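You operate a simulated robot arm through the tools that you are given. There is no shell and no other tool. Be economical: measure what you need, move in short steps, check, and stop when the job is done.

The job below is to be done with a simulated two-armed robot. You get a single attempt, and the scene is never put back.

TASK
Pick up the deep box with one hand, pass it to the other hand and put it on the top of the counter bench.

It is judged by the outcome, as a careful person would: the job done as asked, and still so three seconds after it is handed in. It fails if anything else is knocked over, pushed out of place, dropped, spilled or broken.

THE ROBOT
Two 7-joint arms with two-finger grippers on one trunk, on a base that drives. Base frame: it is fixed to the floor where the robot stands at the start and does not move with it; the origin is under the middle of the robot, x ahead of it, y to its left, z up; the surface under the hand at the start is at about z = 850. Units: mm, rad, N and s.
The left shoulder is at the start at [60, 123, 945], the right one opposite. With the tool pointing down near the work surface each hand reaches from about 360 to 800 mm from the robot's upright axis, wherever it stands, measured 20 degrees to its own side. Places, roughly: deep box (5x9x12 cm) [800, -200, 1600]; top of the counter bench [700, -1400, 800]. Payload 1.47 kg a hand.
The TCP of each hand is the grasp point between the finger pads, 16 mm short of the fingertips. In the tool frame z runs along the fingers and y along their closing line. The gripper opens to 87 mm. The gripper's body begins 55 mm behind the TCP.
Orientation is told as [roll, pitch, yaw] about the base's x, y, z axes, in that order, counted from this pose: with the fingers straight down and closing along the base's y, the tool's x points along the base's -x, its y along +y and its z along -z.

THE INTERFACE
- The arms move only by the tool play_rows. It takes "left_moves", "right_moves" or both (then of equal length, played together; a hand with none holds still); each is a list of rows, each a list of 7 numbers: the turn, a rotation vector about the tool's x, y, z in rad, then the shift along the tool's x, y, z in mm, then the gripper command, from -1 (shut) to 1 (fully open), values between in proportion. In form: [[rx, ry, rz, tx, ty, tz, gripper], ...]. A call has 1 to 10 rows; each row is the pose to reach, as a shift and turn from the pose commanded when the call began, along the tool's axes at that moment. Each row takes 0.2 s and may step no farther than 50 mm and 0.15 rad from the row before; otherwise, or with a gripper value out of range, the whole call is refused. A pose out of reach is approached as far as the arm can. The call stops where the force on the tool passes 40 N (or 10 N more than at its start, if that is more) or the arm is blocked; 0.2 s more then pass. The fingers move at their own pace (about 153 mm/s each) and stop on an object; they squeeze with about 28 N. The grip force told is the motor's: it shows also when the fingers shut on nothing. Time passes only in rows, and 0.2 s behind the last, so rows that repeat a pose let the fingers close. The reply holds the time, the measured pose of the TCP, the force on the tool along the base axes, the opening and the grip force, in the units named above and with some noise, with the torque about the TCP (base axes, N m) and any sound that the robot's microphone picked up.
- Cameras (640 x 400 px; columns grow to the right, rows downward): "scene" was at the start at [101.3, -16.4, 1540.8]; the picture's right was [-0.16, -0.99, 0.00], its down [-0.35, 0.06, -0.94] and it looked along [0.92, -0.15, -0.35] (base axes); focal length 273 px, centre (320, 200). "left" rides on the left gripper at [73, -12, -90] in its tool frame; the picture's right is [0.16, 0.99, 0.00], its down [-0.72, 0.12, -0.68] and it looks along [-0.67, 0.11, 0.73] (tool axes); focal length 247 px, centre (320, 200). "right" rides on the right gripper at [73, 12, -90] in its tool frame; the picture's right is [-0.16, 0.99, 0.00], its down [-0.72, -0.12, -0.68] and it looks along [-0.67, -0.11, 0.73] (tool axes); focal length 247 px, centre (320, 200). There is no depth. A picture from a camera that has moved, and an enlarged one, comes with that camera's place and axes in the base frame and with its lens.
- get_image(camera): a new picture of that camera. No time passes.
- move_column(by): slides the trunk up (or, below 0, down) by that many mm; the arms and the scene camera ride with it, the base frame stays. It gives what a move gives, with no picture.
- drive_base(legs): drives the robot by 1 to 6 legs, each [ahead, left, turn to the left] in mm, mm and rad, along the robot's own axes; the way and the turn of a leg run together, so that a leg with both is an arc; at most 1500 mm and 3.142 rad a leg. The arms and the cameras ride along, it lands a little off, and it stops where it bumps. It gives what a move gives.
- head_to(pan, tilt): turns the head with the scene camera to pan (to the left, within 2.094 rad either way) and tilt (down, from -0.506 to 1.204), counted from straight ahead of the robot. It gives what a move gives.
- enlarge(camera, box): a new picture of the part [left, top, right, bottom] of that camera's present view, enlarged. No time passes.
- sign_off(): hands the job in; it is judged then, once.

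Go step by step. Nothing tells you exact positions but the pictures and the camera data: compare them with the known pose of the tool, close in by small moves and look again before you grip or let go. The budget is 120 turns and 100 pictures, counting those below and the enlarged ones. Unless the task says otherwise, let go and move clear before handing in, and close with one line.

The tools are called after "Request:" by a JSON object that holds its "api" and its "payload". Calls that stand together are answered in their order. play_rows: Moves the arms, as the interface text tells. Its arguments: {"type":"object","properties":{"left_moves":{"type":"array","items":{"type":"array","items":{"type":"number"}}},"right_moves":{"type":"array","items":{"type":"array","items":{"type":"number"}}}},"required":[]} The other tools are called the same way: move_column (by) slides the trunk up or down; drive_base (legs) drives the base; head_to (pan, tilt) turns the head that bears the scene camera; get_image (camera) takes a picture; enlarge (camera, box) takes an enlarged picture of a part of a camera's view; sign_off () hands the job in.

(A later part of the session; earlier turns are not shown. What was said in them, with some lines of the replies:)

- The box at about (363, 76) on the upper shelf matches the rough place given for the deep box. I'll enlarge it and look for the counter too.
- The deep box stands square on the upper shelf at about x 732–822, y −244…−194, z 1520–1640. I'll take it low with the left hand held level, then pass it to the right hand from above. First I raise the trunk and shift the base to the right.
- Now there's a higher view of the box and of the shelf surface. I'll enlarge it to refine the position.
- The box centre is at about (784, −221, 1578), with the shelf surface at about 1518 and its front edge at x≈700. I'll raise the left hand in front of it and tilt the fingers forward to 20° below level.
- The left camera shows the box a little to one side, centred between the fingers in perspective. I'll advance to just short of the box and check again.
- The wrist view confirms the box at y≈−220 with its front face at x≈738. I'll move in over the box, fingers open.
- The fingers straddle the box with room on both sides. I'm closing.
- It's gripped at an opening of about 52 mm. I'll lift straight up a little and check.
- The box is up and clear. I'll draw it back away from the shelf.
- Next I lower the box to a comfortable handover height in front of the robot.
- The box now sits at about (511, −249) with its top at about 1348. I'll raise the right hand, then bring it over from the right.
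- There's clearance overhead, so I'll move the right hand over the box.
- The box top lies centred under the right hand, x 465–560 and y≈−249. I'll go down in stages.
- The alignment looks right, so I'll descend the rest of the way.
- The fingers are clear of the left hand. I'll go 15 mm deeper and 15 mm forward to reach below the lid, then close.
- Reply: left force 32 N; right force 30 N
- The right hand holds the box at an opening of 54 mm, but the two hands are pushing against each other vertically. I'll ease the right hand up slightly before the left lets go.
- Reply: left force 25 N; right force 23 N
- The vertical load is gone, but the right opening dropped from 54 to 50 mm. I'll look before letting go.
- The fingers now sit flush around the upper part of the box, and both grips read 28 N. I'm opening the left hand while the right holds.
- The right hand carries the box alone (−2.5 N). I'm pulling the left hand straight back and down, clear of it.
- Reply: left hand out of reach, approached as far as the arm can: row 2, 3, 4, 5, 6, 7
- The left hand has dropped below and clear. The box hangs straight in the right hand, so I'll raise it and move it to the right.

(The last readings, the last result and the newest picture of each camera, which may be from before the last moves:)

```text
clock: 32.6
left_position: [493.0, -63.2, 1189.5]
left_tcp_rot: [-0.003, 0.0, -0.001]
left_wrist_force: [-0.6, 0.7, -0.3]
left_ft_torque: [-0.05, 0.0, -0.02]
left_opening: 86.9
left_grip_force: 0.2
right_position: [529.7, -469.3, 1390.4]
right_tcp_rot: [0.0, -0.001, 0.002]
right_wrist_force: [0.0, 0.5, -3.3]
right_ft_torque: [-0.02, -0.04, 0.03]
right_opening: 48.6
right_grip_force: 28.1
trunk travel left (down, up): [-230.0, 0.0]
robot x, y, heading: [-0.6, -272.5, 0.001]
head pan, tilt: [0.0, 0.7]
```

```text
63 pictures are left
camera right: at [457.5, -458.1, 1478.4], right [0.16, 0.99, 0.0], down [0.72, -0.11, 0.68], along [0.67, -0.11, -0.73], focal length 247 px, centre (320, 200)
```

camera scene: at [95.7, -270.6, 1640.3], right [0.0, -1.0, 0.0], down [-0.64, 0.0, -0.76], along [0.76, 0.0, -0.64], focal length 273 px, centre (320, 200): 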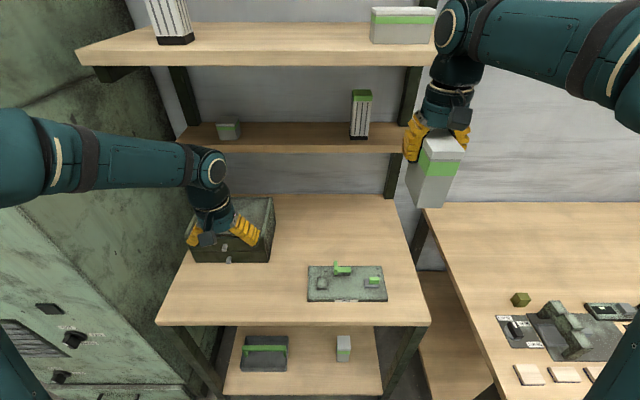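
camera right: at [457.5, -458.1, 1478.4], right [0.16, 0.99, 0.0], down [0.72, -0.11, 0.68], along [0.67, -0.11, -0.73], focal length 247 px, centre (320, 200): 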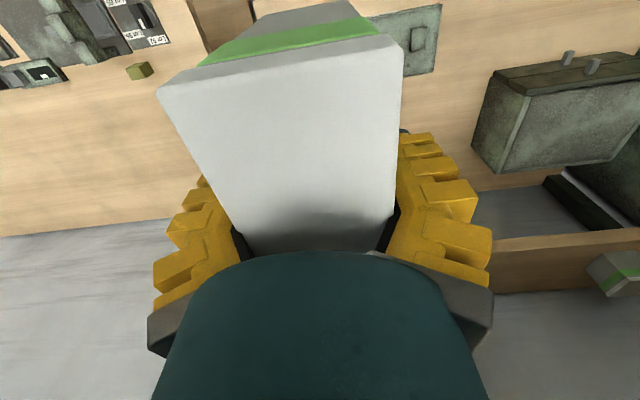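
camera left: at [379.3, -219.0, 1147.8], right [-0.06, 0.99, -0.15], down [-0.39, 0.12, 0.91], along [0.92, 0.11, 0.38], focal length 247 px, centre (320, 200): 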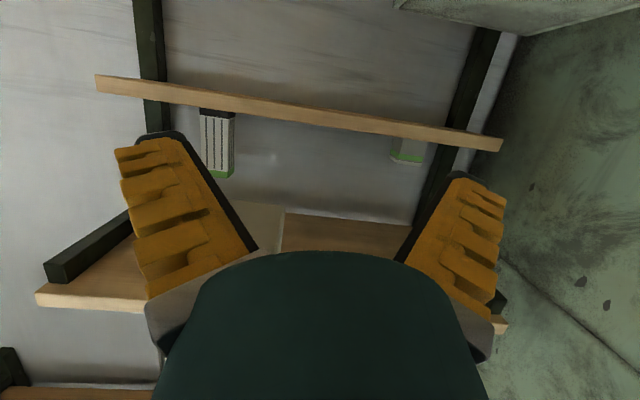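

Both arms are clear. I'll turn the head right to survey the counter bench.

Request:
{"api": "head_to", "payload": {"pan": -0.95, "tilt": 0.55}}

Request:
{"api": "get_image", "payload": {"camera": "scene"}}

```text
clock: 33.9
left_position: [491.9, -62.2, 1188.3]
left_tcp_rot: [0.001, -0.002, 0.002]
left_wrist_force: [-0.1, -0.6, -0.6]
left_ft_torque: [-0.01, -0.01, 0.0]
left_opening: 86.8
left_grip_force: 0.1
right_position: [530.0, -468.7, 1389.3]
right_tcp_rot: [0.0, 0.0, 0.002]
right_wrist_force: [-0.9, 0.2, -2.4]
right_ft_torque: [-0.02, -0.05, 0.01]
right_opening: 48.4
right_grip_force: 27.8
trunk travel left (down, up): [-230.0, 0.0]
robot x, y, heading: [3.3, -265.9, 0.003]
head pan, tilt: [-0.949, 0.55]
```

```text
62 pictures are left
camera scene: at [62.2, -344.0, 1653.5], right [-0.81, -0.58, 0.0], down [-0.31, 0.42, -0.85], along [0.5, -0.69, -0.52], focal length 273 px, centre (320, 200)
```

scene: 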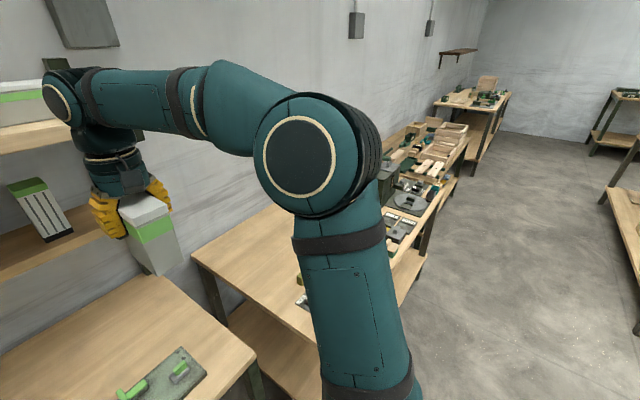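

The floor ahead is clear, and the counter's front edge looks to be at x≈300–390. I'll back off a little and drive right alongside it.

Request:
{"api": "drive_base", "payload": {"legs": [[-100, 0, 0], [0, -750, 0]]}}

Request:
{"api": "head_to", "payload": {"pan": -0.3, "tilt": 0.75}}

Request:
{"api": "get_image", "payload": {"camera": "scene"}}

```text
clock: 41.6
left_position: [391.1, -821.7, 1188.9]
left_tcp_rot: [0.001, -0.001, -0.01]
left_wrist_force: [0.5, -0.4, -0.1]
left_ft_torque: [0.03, 0.01, -0.04]
left_opening: 86.9
left_grip_force: 0.2
right_position: [421.9, -1229.2, 1390.0]
right_tcp_rot: [-0.001, -0.001, -0.009]
right_wrist_force: [-0.3, -0.1, -2.6]
right_ft_torque: [0.01, -0.02, 0.01]
right_opening: 48.6
right_grip_force: 28.0
trunk travel left (down, up): [-230.0, 0.0]
robot x, y, heading: [-101.9, -1022.7, -0.009]
head pan, tilt: [-0.949, 0.55]
```

```text
clock: 42.7
left_position: [390.8, -821.3, 1188.9]
left_tcp_rot: [-0.001, -0.001, -0.011]
left_wrist_force: [0.3, -0.4, 0.1]
left_ft_torque: [-0.03, -0.06, 0.02]
left_opening: 87.2
left_grip_force: 0.0
right_position: [422.3, -1228.6, 1388.7]
right_tcp_rot: [0.001, -0.002, -0.009]
right_wrist_force: [-0.6, -0.8, -3.6]
right_ft_torque: [0.01, -0.01, 0.01]
right_opening: 48.7
right_grip_force: 27.7
trunk travel left (down, up): [-230.0, 0.0]
robot x, y, heading: [-102.9, -1020.0, -0.01]
head pan, tilt: [-0.3, 0.75]
```

```text
61 pictures are left
camera scene: at [-15.9, -1050.0, 1636.1], right [-0.31, -0.95, 0.0], down [-0.65, 0.21, -0.73], along [0.7, -0.22, -0.68], focal length 273 px, centre (320, 200)
```

scene: 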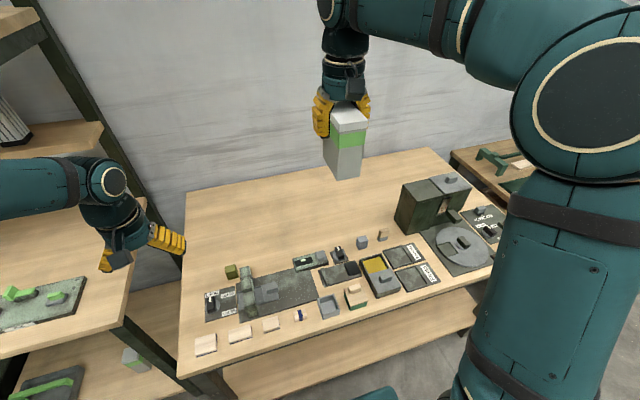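

The counter spans x≈290–990, and its back half is free behind the parts, so I'll aim for about (690, −1225). First I check the gap between the base and the counter.

Request:
{"api": "head_to", "payload": {"pan": 0.0, "tilt": 1.2}}

Request:
{"api": "get_image", "payload": {"camera": "scene"}}

```text
clock: 43.6
left_position: [390.2, -821.5, 1189.8]
left_tcp_rot: [0.001, 0.0, -0.011]
left_wrist_force: [-0.2, 0.3, -0.4]
left_ft_torque: [-0.01, 0.02, 0.0]
left_opening: 87.1
left_grip_force: 0.0
right_position: [422.2, -1228.9, 1389.1]
right_tcp_rot: [-0.001, 0.0, -0.01]
right_wrist_force: [1.1, -0.4, -3.0]
right_ft_torque: [0.01, -0.04, 0.0]
right_opening: 48.6
right_grip_force: 27.8
trunk travel left (down, up): [-230.0, 0.0]
robot x, y, heading: [-102.4, -1023.5, -0.01]
head pan, tilt: [0.0, 1.201]
```

```text
60 pictures are left
camera scene: at [-38.9, -1025.2, 1604.4], right [-0.01, -1.0, 0.0], down [-0.93, 0.01, -0.36], along [0.36, 0.0, -0.93], focal length 273 px, centre (320, 200)
```

scene: 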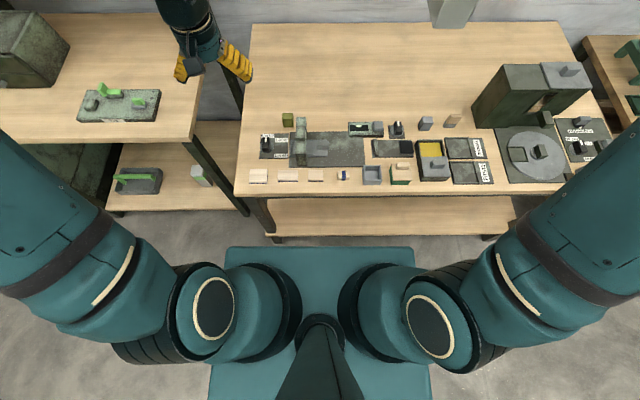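

The base front is about 60 mm from the counter, so I'll nudge forward only 30 mm. Then I lower the trunk for reach.

Request:
{"api": "drive_base", "payload": {"legs": [[30, 0, 0.01]]}}

Request:
{"api": "move_column", "payload": {"by": -150}}

Request:
{"api": "head_to", "payload": {"pan": -0.3, "tilt": 0.7}}

Request:
{"api": "get_image", "payload": {"camera": "scene"}}

```text
clock: 44.4
left_position: [415.9, -816.9, 1190.3]
left_tcp_rot: [-0.001, -0.001, 0.0]
left_wrist_force: [0.5, 0.5, 0.2]
left_ft_torque: [0.0, 0.04, 0.01]
left_opening: 87.0
left_grip_force: 0.0
right_position: [452.7, -1224.1, 1389.4]
right_tcp_rot: [-0.001, -0.001, 0.001]
right_wrist_force: [-0.6, 0.1, -2.5]
right_ft_torque: [0.03, -0.04, 0.04]
right_opening: 48.7
right_grip_force: 27.7
trunk travel left (down, up): [-230.0, 0.0]
robot x, y, heading: [-75.3, -1021.2, -0.002]
head pan, tilt: [0.0, 1.201]
```

```text
clock: 46.1
left_position: [416.4, -817.3, 1040.0]
left_tcp_rot: [0.001, -0.001, 0.0]
left_wrist_force: [0.4, 0.0, 0.1]
left_ft_torque: [0.02, 0.01, -0.01]
left_opening: 86.7
left_grip_force: 0.0
right_position: [452.7, -1224.4, 1239.8]
right_tcp_rot: [-0.001, 0.001, 0.001]
right_wrist_force: [-0.5, 0.3, -2.5]
right_ft_torque: [0.03, -0.06, -0.03]
right_opening: 48.9
right_grip_force: 28.2
trunk travel left (down, up): [-80.0, 150.0]
robot x, y, heading: [-73.7, -1022.3, -0.001]
head pan, tilt: [0.0, 1.201]
```

```text
clock: 47.1
left_position: [416.6, -817.1, 1039.1]
left_tcp_rot: [0.001, -0.002, 0.0]
left_wrist_force: [0.0, 0.0, -1.3]
left_ft_torque: [0.01, 0.01, 0.03]
left_opening: 86.9
left_grip_force: 0.0
right_position: [454.3, -1223.8, 1240.6]
right_tcp_rot: [-0.001, 0.0, -0.001]
right_wrist_force: [0.1, -0.6, -2.7]
right_ft_torque: [0.01, -0.05, 0.0]
right_opening: 48.8
right_grip_force: 28.3
trunk travel left (down, up): [-80.0, 150.0]
robot x, y, heading: [-74.5, -1018.7, 0.001]
head pan, tilt: [-0.3, 0.7]
```

```text
59 pictures are left
camera scene: at [15.4, -1049.8, 1490.3], right [-0.3, -0.96, 0.0], down [-0.62, 0.19, -0.76], along [0.73, -0.23, -0.64], focal length 273 px, centre (320, 200)
```

scene: 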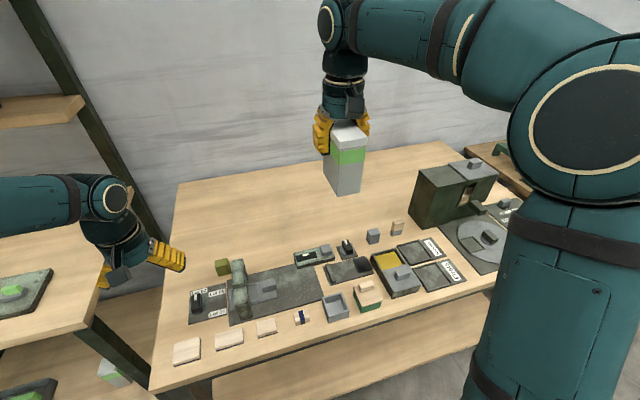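

The path forward is clear. I'll carry the box forward and down to just above the free area.

Request:
{"api": "play_rows", "payload": {"right_moves": [[0, 0, 0, -15, 0, 14, -1], [0, 0, 0, -45, 0, 42, -1], [0, 0, 0, -75, 0, 70, -1], [0, 0, 0, -105, 0, 98, -1], [0, 0, 0, -135, 0, 126, -1], [0, 0, 0, -165, 0, 154, -1], [0, 0, 0, -195, 0, 182, -1], [0, 0, 0, -222, 0, 208, -1], [0, 0, 0, -236, 0, 220, -1]]}}

Request:
{"api": "get_image", "payload": {"camera": "scene"}}

Request:
{"api": "get_image", "payload": {"camera": "right"}}

```text
clock: 49.1
left_position: [417.1, -817.8, 1040.2]
left_tcp_rot: [-0.001, -0.002, 0.002]
left_wrist_force: [-0.5, 0.6, -0.1]
left_ft_torque: [0.02, -0.01, 0.0]
left_opening: 87.3
left_grip_force: 0.0
right_position: [675.3, -1221.8, 1017.2]
right_tcp_rot: [0.001, 0.0, -0.001]
right_wrist_force: [0.1, -0.4, -3.2]
right_ft_torque: [0.02, -0.06, 0.0]
right_opening: 48.7
right_grip_force: 28.4
right hand out of reach, approached as far as the arm can: row 9
trunk travel left (down, up): [-80.0, 150.0]
robot x, y, heading: [-71.0, -1021.9, 0.003]
head pan, tilt: [-0.3, 0.7]
```

```text
58 pictures are left
camera scene: at [14.7, -1049.9, 1490.5], right [-0.3, -0.96, 0.0], down [-0.61, 0.19, -0.77], along [0.73, -0.23, -0.64], focal length 273 px, centre (320, 200)
```

scene: 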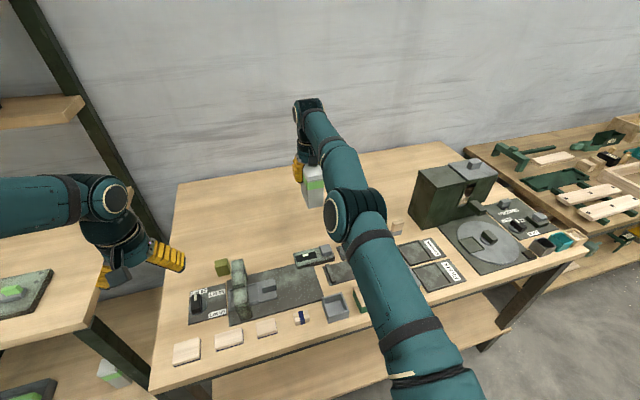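

```text
57 pictures are left
camera right: at [603.3, -1210.9, 1106.9], right [0.16, 0.99, 0.0], down [0.72, -0.12, 0.68], along [0.67, -0.11, -0.73], focal length 247 px, centre (320, 200)
```

right: 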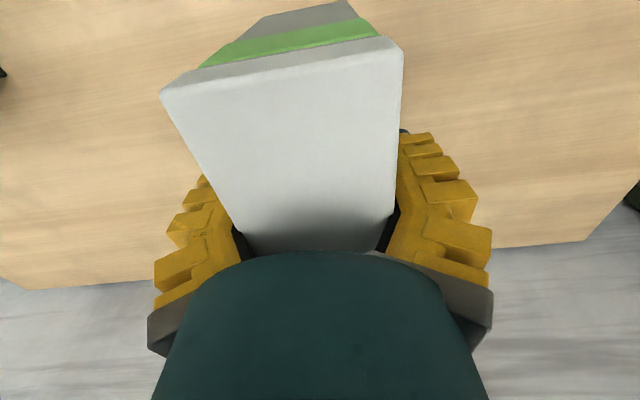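

The arm is near full stretch at x≈675, which is enough, since the box would span x≈615–705 behind all the parts. I'll lower it in stages.

Request:
{"api": "play_rows", "payload": {"right_moves": [[0, 0, 0, 0, 0, 25, -1], [0, 0, 0, 0, 0, 55, -1], [0, 0, 0, 0, 0, 85, -1]]}}

Request:
{"api": "get_image", "payload": {"camera": "scene"}}

Request:
{"api": "get_image", "payload": {"camera": "left"}}

```text
clock: 49.9
left_position: [417.7, -816.5, 1039.5]
left_tcp_rot: [-0.002, 0.0, -0.001]
left_wrist_force: [1.1, -0.5, -0.4]
left_ft_torque: [-0.01, 0.02, 0.0]
left_opening: 86.8
left_grip_force: 0.1
right_position: [676.3, -1223.8, 931.2]
right_tcp_rot: [-0.001, 0.002, 0.0]
right_wrist_force: [0.7, -0.1, -2.1]
right_ft_torque: [0.02, -0.03, -0.02]
right_opening: 48.7
right_grip_force: 27.7
trunk travel left (down, up): [-80.0, 150.0]
robot x, y, heading: [-73.4, -1026.9, 0.003]
head pan, tilt: [-0.3, 0.7]
```

```text
56 pictures are left
camera scene: at [16.0, -1050.0, 1490.3], right [-0.3, -0.96, 0.0], down [-0.62, 0.19, -0.76], along [0.73, -0.23, -0.64], focal length 273 px, centre (320, 200)
```

scene: 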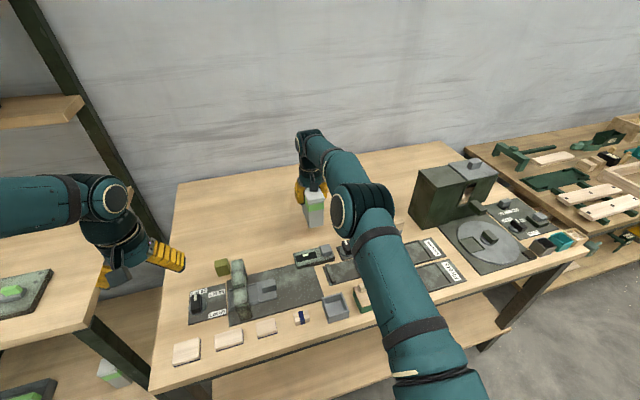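

```text
55 pictures are left
camera left: at [344.5, -829.7, 1128.1], right [-0.16, 0.99, 0.0], down [0.72, 0.12, 0.68], along [0.67, 0.11, -0.73], focal length 247 px, centre (320, 200)
```

left: 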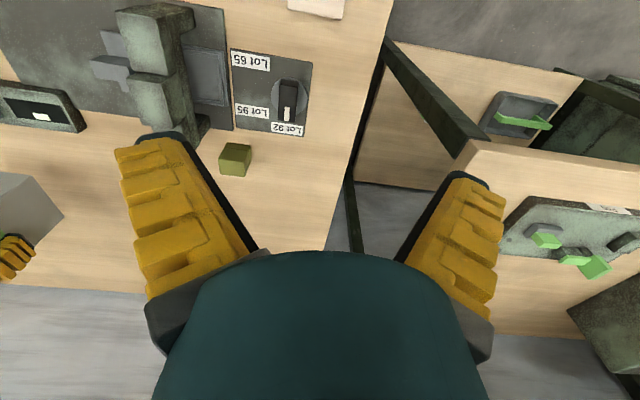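

The elbow is bending upward and stays clear. I'll zoom in on the box to judge the remaining gap.

Request:
{"api": "enlarge", "payload": {"camera": "scene", "box": [272, 160, 368, 250]}}

Request:
{"api": "enlarge", "payload": {"camera": "left", "box": [0, 140, 100, 300]}}

```text
4.44 times, centred on (320, 205) of scene
camera zoom: at [16.0, -1050.0, 1490.3], right [-0.3, -0.96, 0.0], down [-0.62, 0.19, -0.76], along [0.73, -0.23, -0.64], focal length 1214 px, centre (320, 178)
```

zoom: 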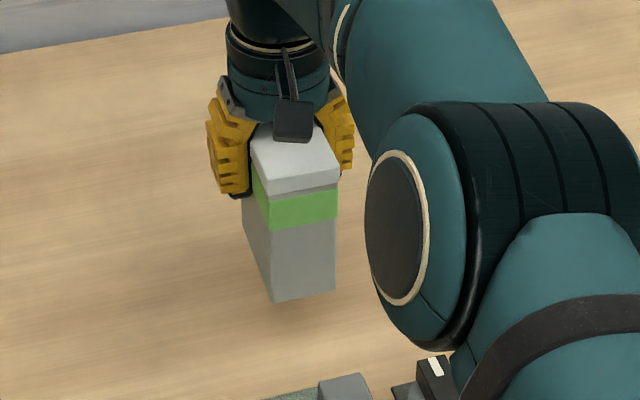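

```text
2.50 times, centred on (50, 220) of left
camera zoom: at [344.5, -829.7, 1128.1], right [-0.16, 0.99, 0.0], down [0.72, 0.12, 0.68], along [0.67, 0.11, -0.73], focal length 617 px, centre (995, 150)
```

zoom: 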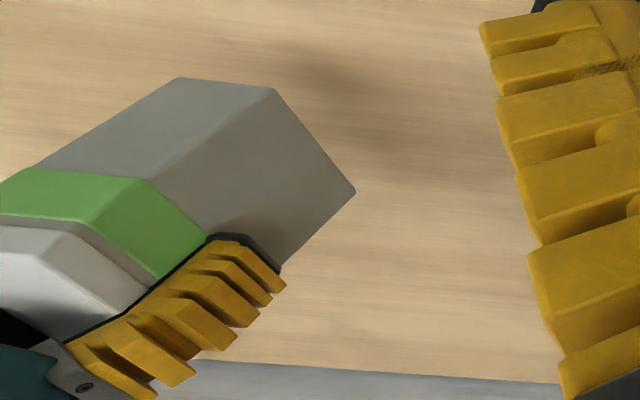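

There's still a gap of roughly 40–50 mm. I'm lowering further in small steps.

Request:
{"api": "play_rows", "payload": {"right_moves": [[0, 0, 0, 0, 0, 15, -1], [0, 0, 0, 0, 0, 30, -1]]}}

Request:
{"api": "enlarge", "payload": {"camera": "left", "box": [0, 140, 100, 300]}}

Request:
{"api": "enlarge", "payload": {"camera": "scene", "box": [272, 160, 368, 250]}}

```text
clock: 50.5
left_position: [417.6, -817.7, 1039.1]
left_tcp_rot: [0.001, -0.002, -0.001]
left_wrist_force: [-0.1, -0.3, 0.1]
left_ft_torque: [0.0, -0.02, 0.01]
left_opening: 87.1
left_grip_force: 0.1
right_position: [677.3, -1223.3, 902.0]
right_tcp_rot: [0.001, 0.0, 0.002]
right_wrist_force: [0.9, 0.5, -3.0]
right_ft_torque: [-0.02, -0.05, 0.03]
right_opening: 48.6
right_grip_force: 28.1
trunk travel left (down, up): [-80.0, 150.0]
robot x, y, heading: [-81.5, -1025.3, -0.0]
head pan, tilt: [-0.3, 0.7]
```

```text
2.50 times, centred on (50, 220) of left
camera zoom: at [344.2, -829.5, 1128.2], right [-0.16, 0.99, 0.0], down [0.72, 0.12, 0.68], along [0.67, 0.11, -0.73], focal length 617 px, centre (995, 150)
```

zoom: 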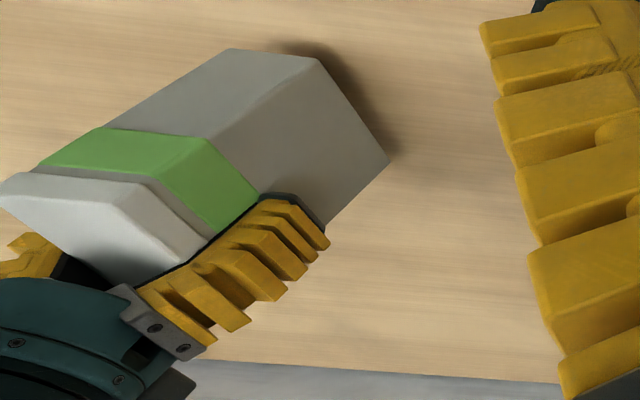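

```text
4.44 times, centred on (320, 205) of scene
camera zoom: at [15.6, -1049.8, 1490.3], right [-0.3, -0.96, 0.0], down [-0.62, 0.19, -0.76], along [0.73, -0.23, -0.64], focal length 1214 px, centre (320, 178)
```

zoom: 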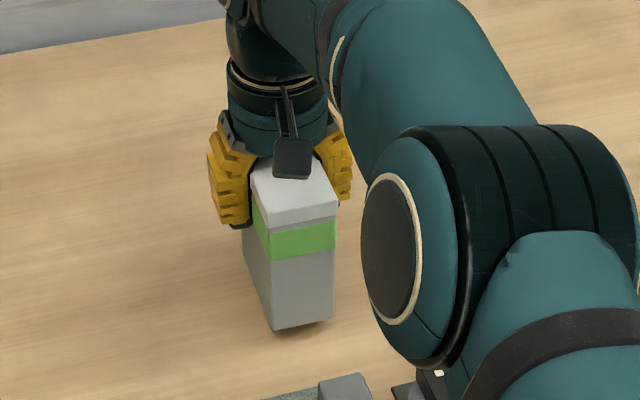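

It's close to the surface now. I'll creep down until the force shows contact.

Request:
{"api": "play_rows", "payload": {"right_moves": [[0, 0, 0, 0, 0, 3, -1], [0, 0, 0, 0, 0, 6, -1], [0, 0, 0, 0, 0, 9, -1], [0, 0, 0, 0, 0, 12, -1]]}}

Request:
{"api": "enlarge", "payload": {"camera": "left", "box": [0, 140, 100, 300]}}

```text
clock: 51.5
left_position: [418.3, -816.4, 1039.9]
left_tcp_rot: [0.001, -0.003, 0.0]
left_wrist_force: [-0.4, 0.6, -0.5]
left_ft_torque: [-0.03, 0.01, -0.01]
left_opening: 86.8
left_grip_force: 0.1
right_position: [676.6, -1222.7, 890.0]
right_tcp_rot: [0.0, 0.0, 0.001]
right_wrist_force: [0.3, 0.1, -2.1]
right_ft_torque: [0.01, -0.06, -0.02]
right_opening: 49.1
right_grip_force: 27.7
trunk travel left (down, up): [-80.0, 150.0]
robot x, y, heading: [-75.4, -1019.7, 0.003]
head pan, tilt: [-0.3, 0.7]
```

```text
2.50 times, centred on (50, 220) of left
camera zoom: at [344.1, -829.5, 1128.2], right [-0.16, 0.99, 0.0], down [0.72, 0.12, 0.68], along [0.67, 0.11, -0.73], focal length 617 px, centre (995, 150)
```

zoom: 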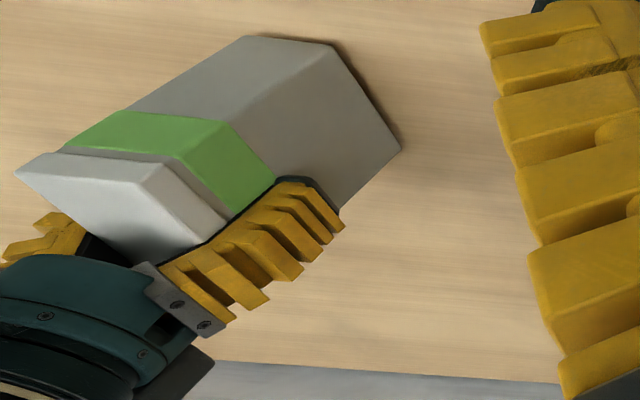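

Request:
{"api": "play_rows", "payload": {"right_moves": [[0, 0, 0, 0, 0, 2, -1], [0, 0, 0, 0, 0, 4, -1]]}}

```text
clock: 52.1
left_position: [416.9, -817.0, 1037.7]
left_tcp_rot: [0.0, -0.001, 0.001]
left_wrist_force: [-0.5, -0.4, -0.6]
left_ft_torque: [-0.02, 0.04, 0.01]
left_opening: 87.0
left_grip_force: 0.1
right_position: [676.0, -1222.2, 885.0]
right_tcp_rot: [-0.001, 0.001, 0.0]
right_wrist_force: [-0.1, 0.0, -3.6]
right_ft_torque: [0.03, -0.02, -0.01]
right_opening: 48.8
right_grip_force: 28.1
trunk travel left (down, up): [-80.0, 150.0]
robot x, y, heading: [-72.9, -1024.8, -0.0]
head pan, tilt: [-0.3, 0.7]
```

Still no contact, so I go on creeping down.

Request:
{"api": "play_rows", "payload": {"right_moves": [[0, 0, 0, 0, 0, 2, -1], [0, 0, 0, 0, 0, 4, -1]]}}

Request:
{"api": "enlarge", "payload": {"camera": "left", "box": [0, 140, 100, 300]}}

```text
clock: 52.7
left_position: [415.3, -815.9, 1039.9]
left_tcp_rot: [0.0, -0.004, 0.001]
left_wrist_force: [0.0, 0.9, -0.3]
left_ft_torque: [-0.02, -0.03, 0.04]
left_opening: 87.1
left_grip_force: 0.0
right_position: [675.7, -1223.4, 883.9]
right_tcp_rot: [0.0, -0.003, 0.0]
right_wrist_force: [-2.1, -0.3, 7.6]
right_ft_torque: [-0.22, 0.0, -0.05]
right_opening: 48.9
right_grip_force: 27.9
trunk travel left (down, up): [-80.0, 150.0]
robot x, y, heading: [-75.2, -1022.0, -0.004]
head pan, tilt: [-0.3, 0.7]
```

```text
2.50 times, centred on (50, 220) of left
camera zoom: at [343.1, -829.3, 1128.7], right [-0.16, 0.99, 0.0], down [0.72, 0.12, 0.68], along [0.67, 0.11, -0.73], focal length 617 px, centre (995, 150)
```

zoom: 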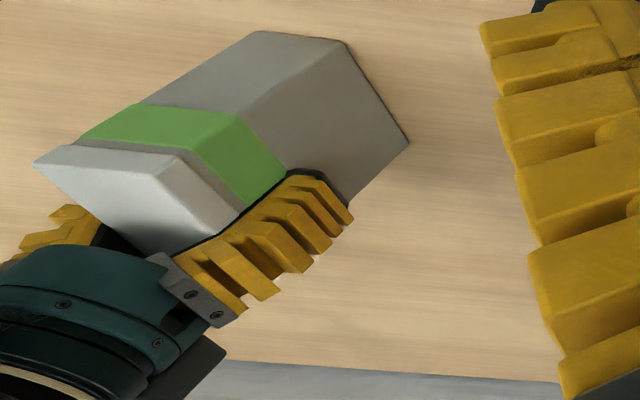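

Contact: the vertical force went from −3 to +7.6 N and the box stands on the wood. I'm opening the right hand.

Request:
{"api": "play_rows", "payload": {"right_moves": [[0, 0, 0, 0, 0, 0, -0.2], [0, 0, 0, 0, 0, 0, 0.4], [0, 0, 0, 0, 0, 0, 1], [0, 0, 0, 0, 0, 0, 1]]}}

Request:
{"api": "get_image", "payload": {"camera": "right"}}

Request:
{"api": "enlarge", "payload": {"camera": "left", "box": [0, 140, 100, 300]}}

```text
clock: 53.7
left_position: [416.8, -817.0, 1039.3]
left_tcp_rot: [0.001, -0.002, 0.001]
left_wrist_force: [0.6, 0.5, -0.5]
left_ft_torque: [0.0, 0.03, -0.01]
left_opening: 87.1
left_grip_force: 0.2
right_position: [676.3, -1221.8, 883.2]
right_tcp_rot: [0.001, 0.0, 0.001]
right_wrist_force: [0.0, -0.2, -1.5]
right_ft_torque: [-0.02, 0.01, 0.0]
right_opening: 87.1
right_grip_force: 0.0
trunk travel left (down, up): [-80.0, 150.0]
robot x, y, heading: [-76.8, -1022.8, 0.0]
head pan, tilt: [-0.3, 0.7]
```

```text
48 pictures are left
camera right: at [603.8, -1211.2, 971.5], right [0.16, 0.99, 0.0], down [0.72, -0.12, 0.68], along [0.67, -0.11, -0.73], focal length 247 px, centre (320, 200)
```

right: 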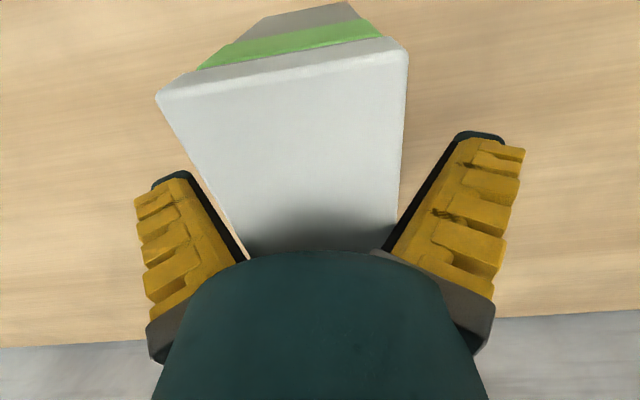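

```text
2.50 times, centred on (50, 220) of left
camera zoom: at [344.0, -829.5, 1128.2], right [-0.16, 0.99, 0.0], down [0.72, 0.12, 0.68], along [0.67, 0.11, -0.73], focal length 617 px, centre (995, 150)
```

zoom: 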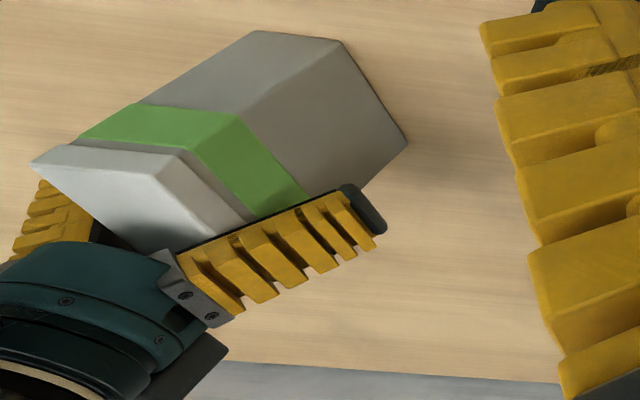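

The box stands free with both fingers clear of it. I'm raising the hand straight up, then drawing it back.

Request:
{"api": "play_rows", "payload": {"right_moves": [[0, 0, 0, 0, 0, -12, 1], [0, 0, 0, 0, 0, -35, 1], [0, 0, 0, 0, 0, -65, 1], [0, 0, 0, 0, 0, -95, 1], [0, 0, 0, 10, 0, -130, 1], [0, 0, 0, 40, 0, -160, 1], [0, 0, 0, 75, 0, -190, 1], [0, 0, 0, 110, 0, -215, 1]]}}

Request:
{"api": "get_image", "payload": {"camera": "scene"}}

Request:
{"api": "get_image", "payload": {"camera": "right"}}

```text
clock: 55.5
left_position: [416.3, -816.7, 1040.0]
left_tcp_rot: [-0.001, -0.003, -0.001]
left_wrist_force: [0.1, 0.6, 0.0]
left_ft_torque: [0.0, -0.03, -0.01]
left_opening: 86.9
left_grip_force: 0.0
right_position: [565.4, -1223.5, 1098.5]
right_tcp_rot: [-0.001, 0.002, -0.001]
right_wrist_force: [0.0, -0.2, 0.1]
right_ft_torque: [0.0, -0.06, 0.03]
right_opening: 87.1
right_grip_force: 0.0
trunk travel left (down, up): [-80.0, 150.0]
robot x, y, heading: [-79.0, -1023.0, 0.0]
head pan, tilt: [-0.3, 0.7]
```

```text
46 pictures are left
camera scene: at [13.7, -1049.8, 1490.5], right [-0.3, -0.96, 0.0], down [-0.61, 0.19, -0.77], along [0.73, -0.23, -0.64], focal length 273 px, centre (320, 200)
```

scene: 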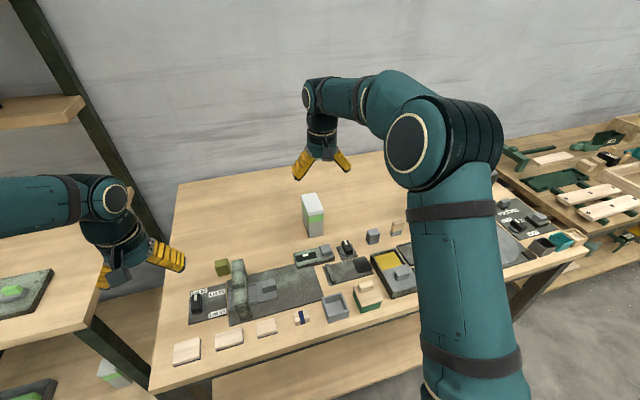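

```text
45 pictures are left
camera right: at [492.8, -1212.2, 1188.1], right [0.16, 0.99, 0.0], down [0.72, -0.12, 0.68], along [0.67, -0.11, -0.73], focal length 247 px, centre (320, 200)
```

right: 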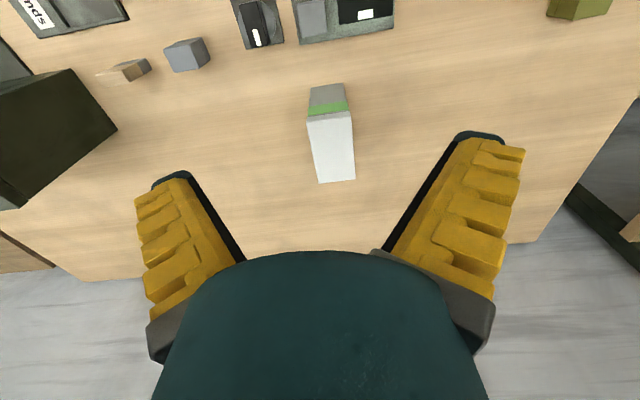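

The box stands upright on the counter bench, free of both hands, and nothing else on the bench has moved. I'm handing in.

Request:
{"api": "sign_off", "payload": {}}

```text
The job is handed in.
```

The left hand took the deep box from the shelf and passed it to the right, which stood it upright on the counter bench; both hands are clear, nothing else was disturbed, and the job is handed in.
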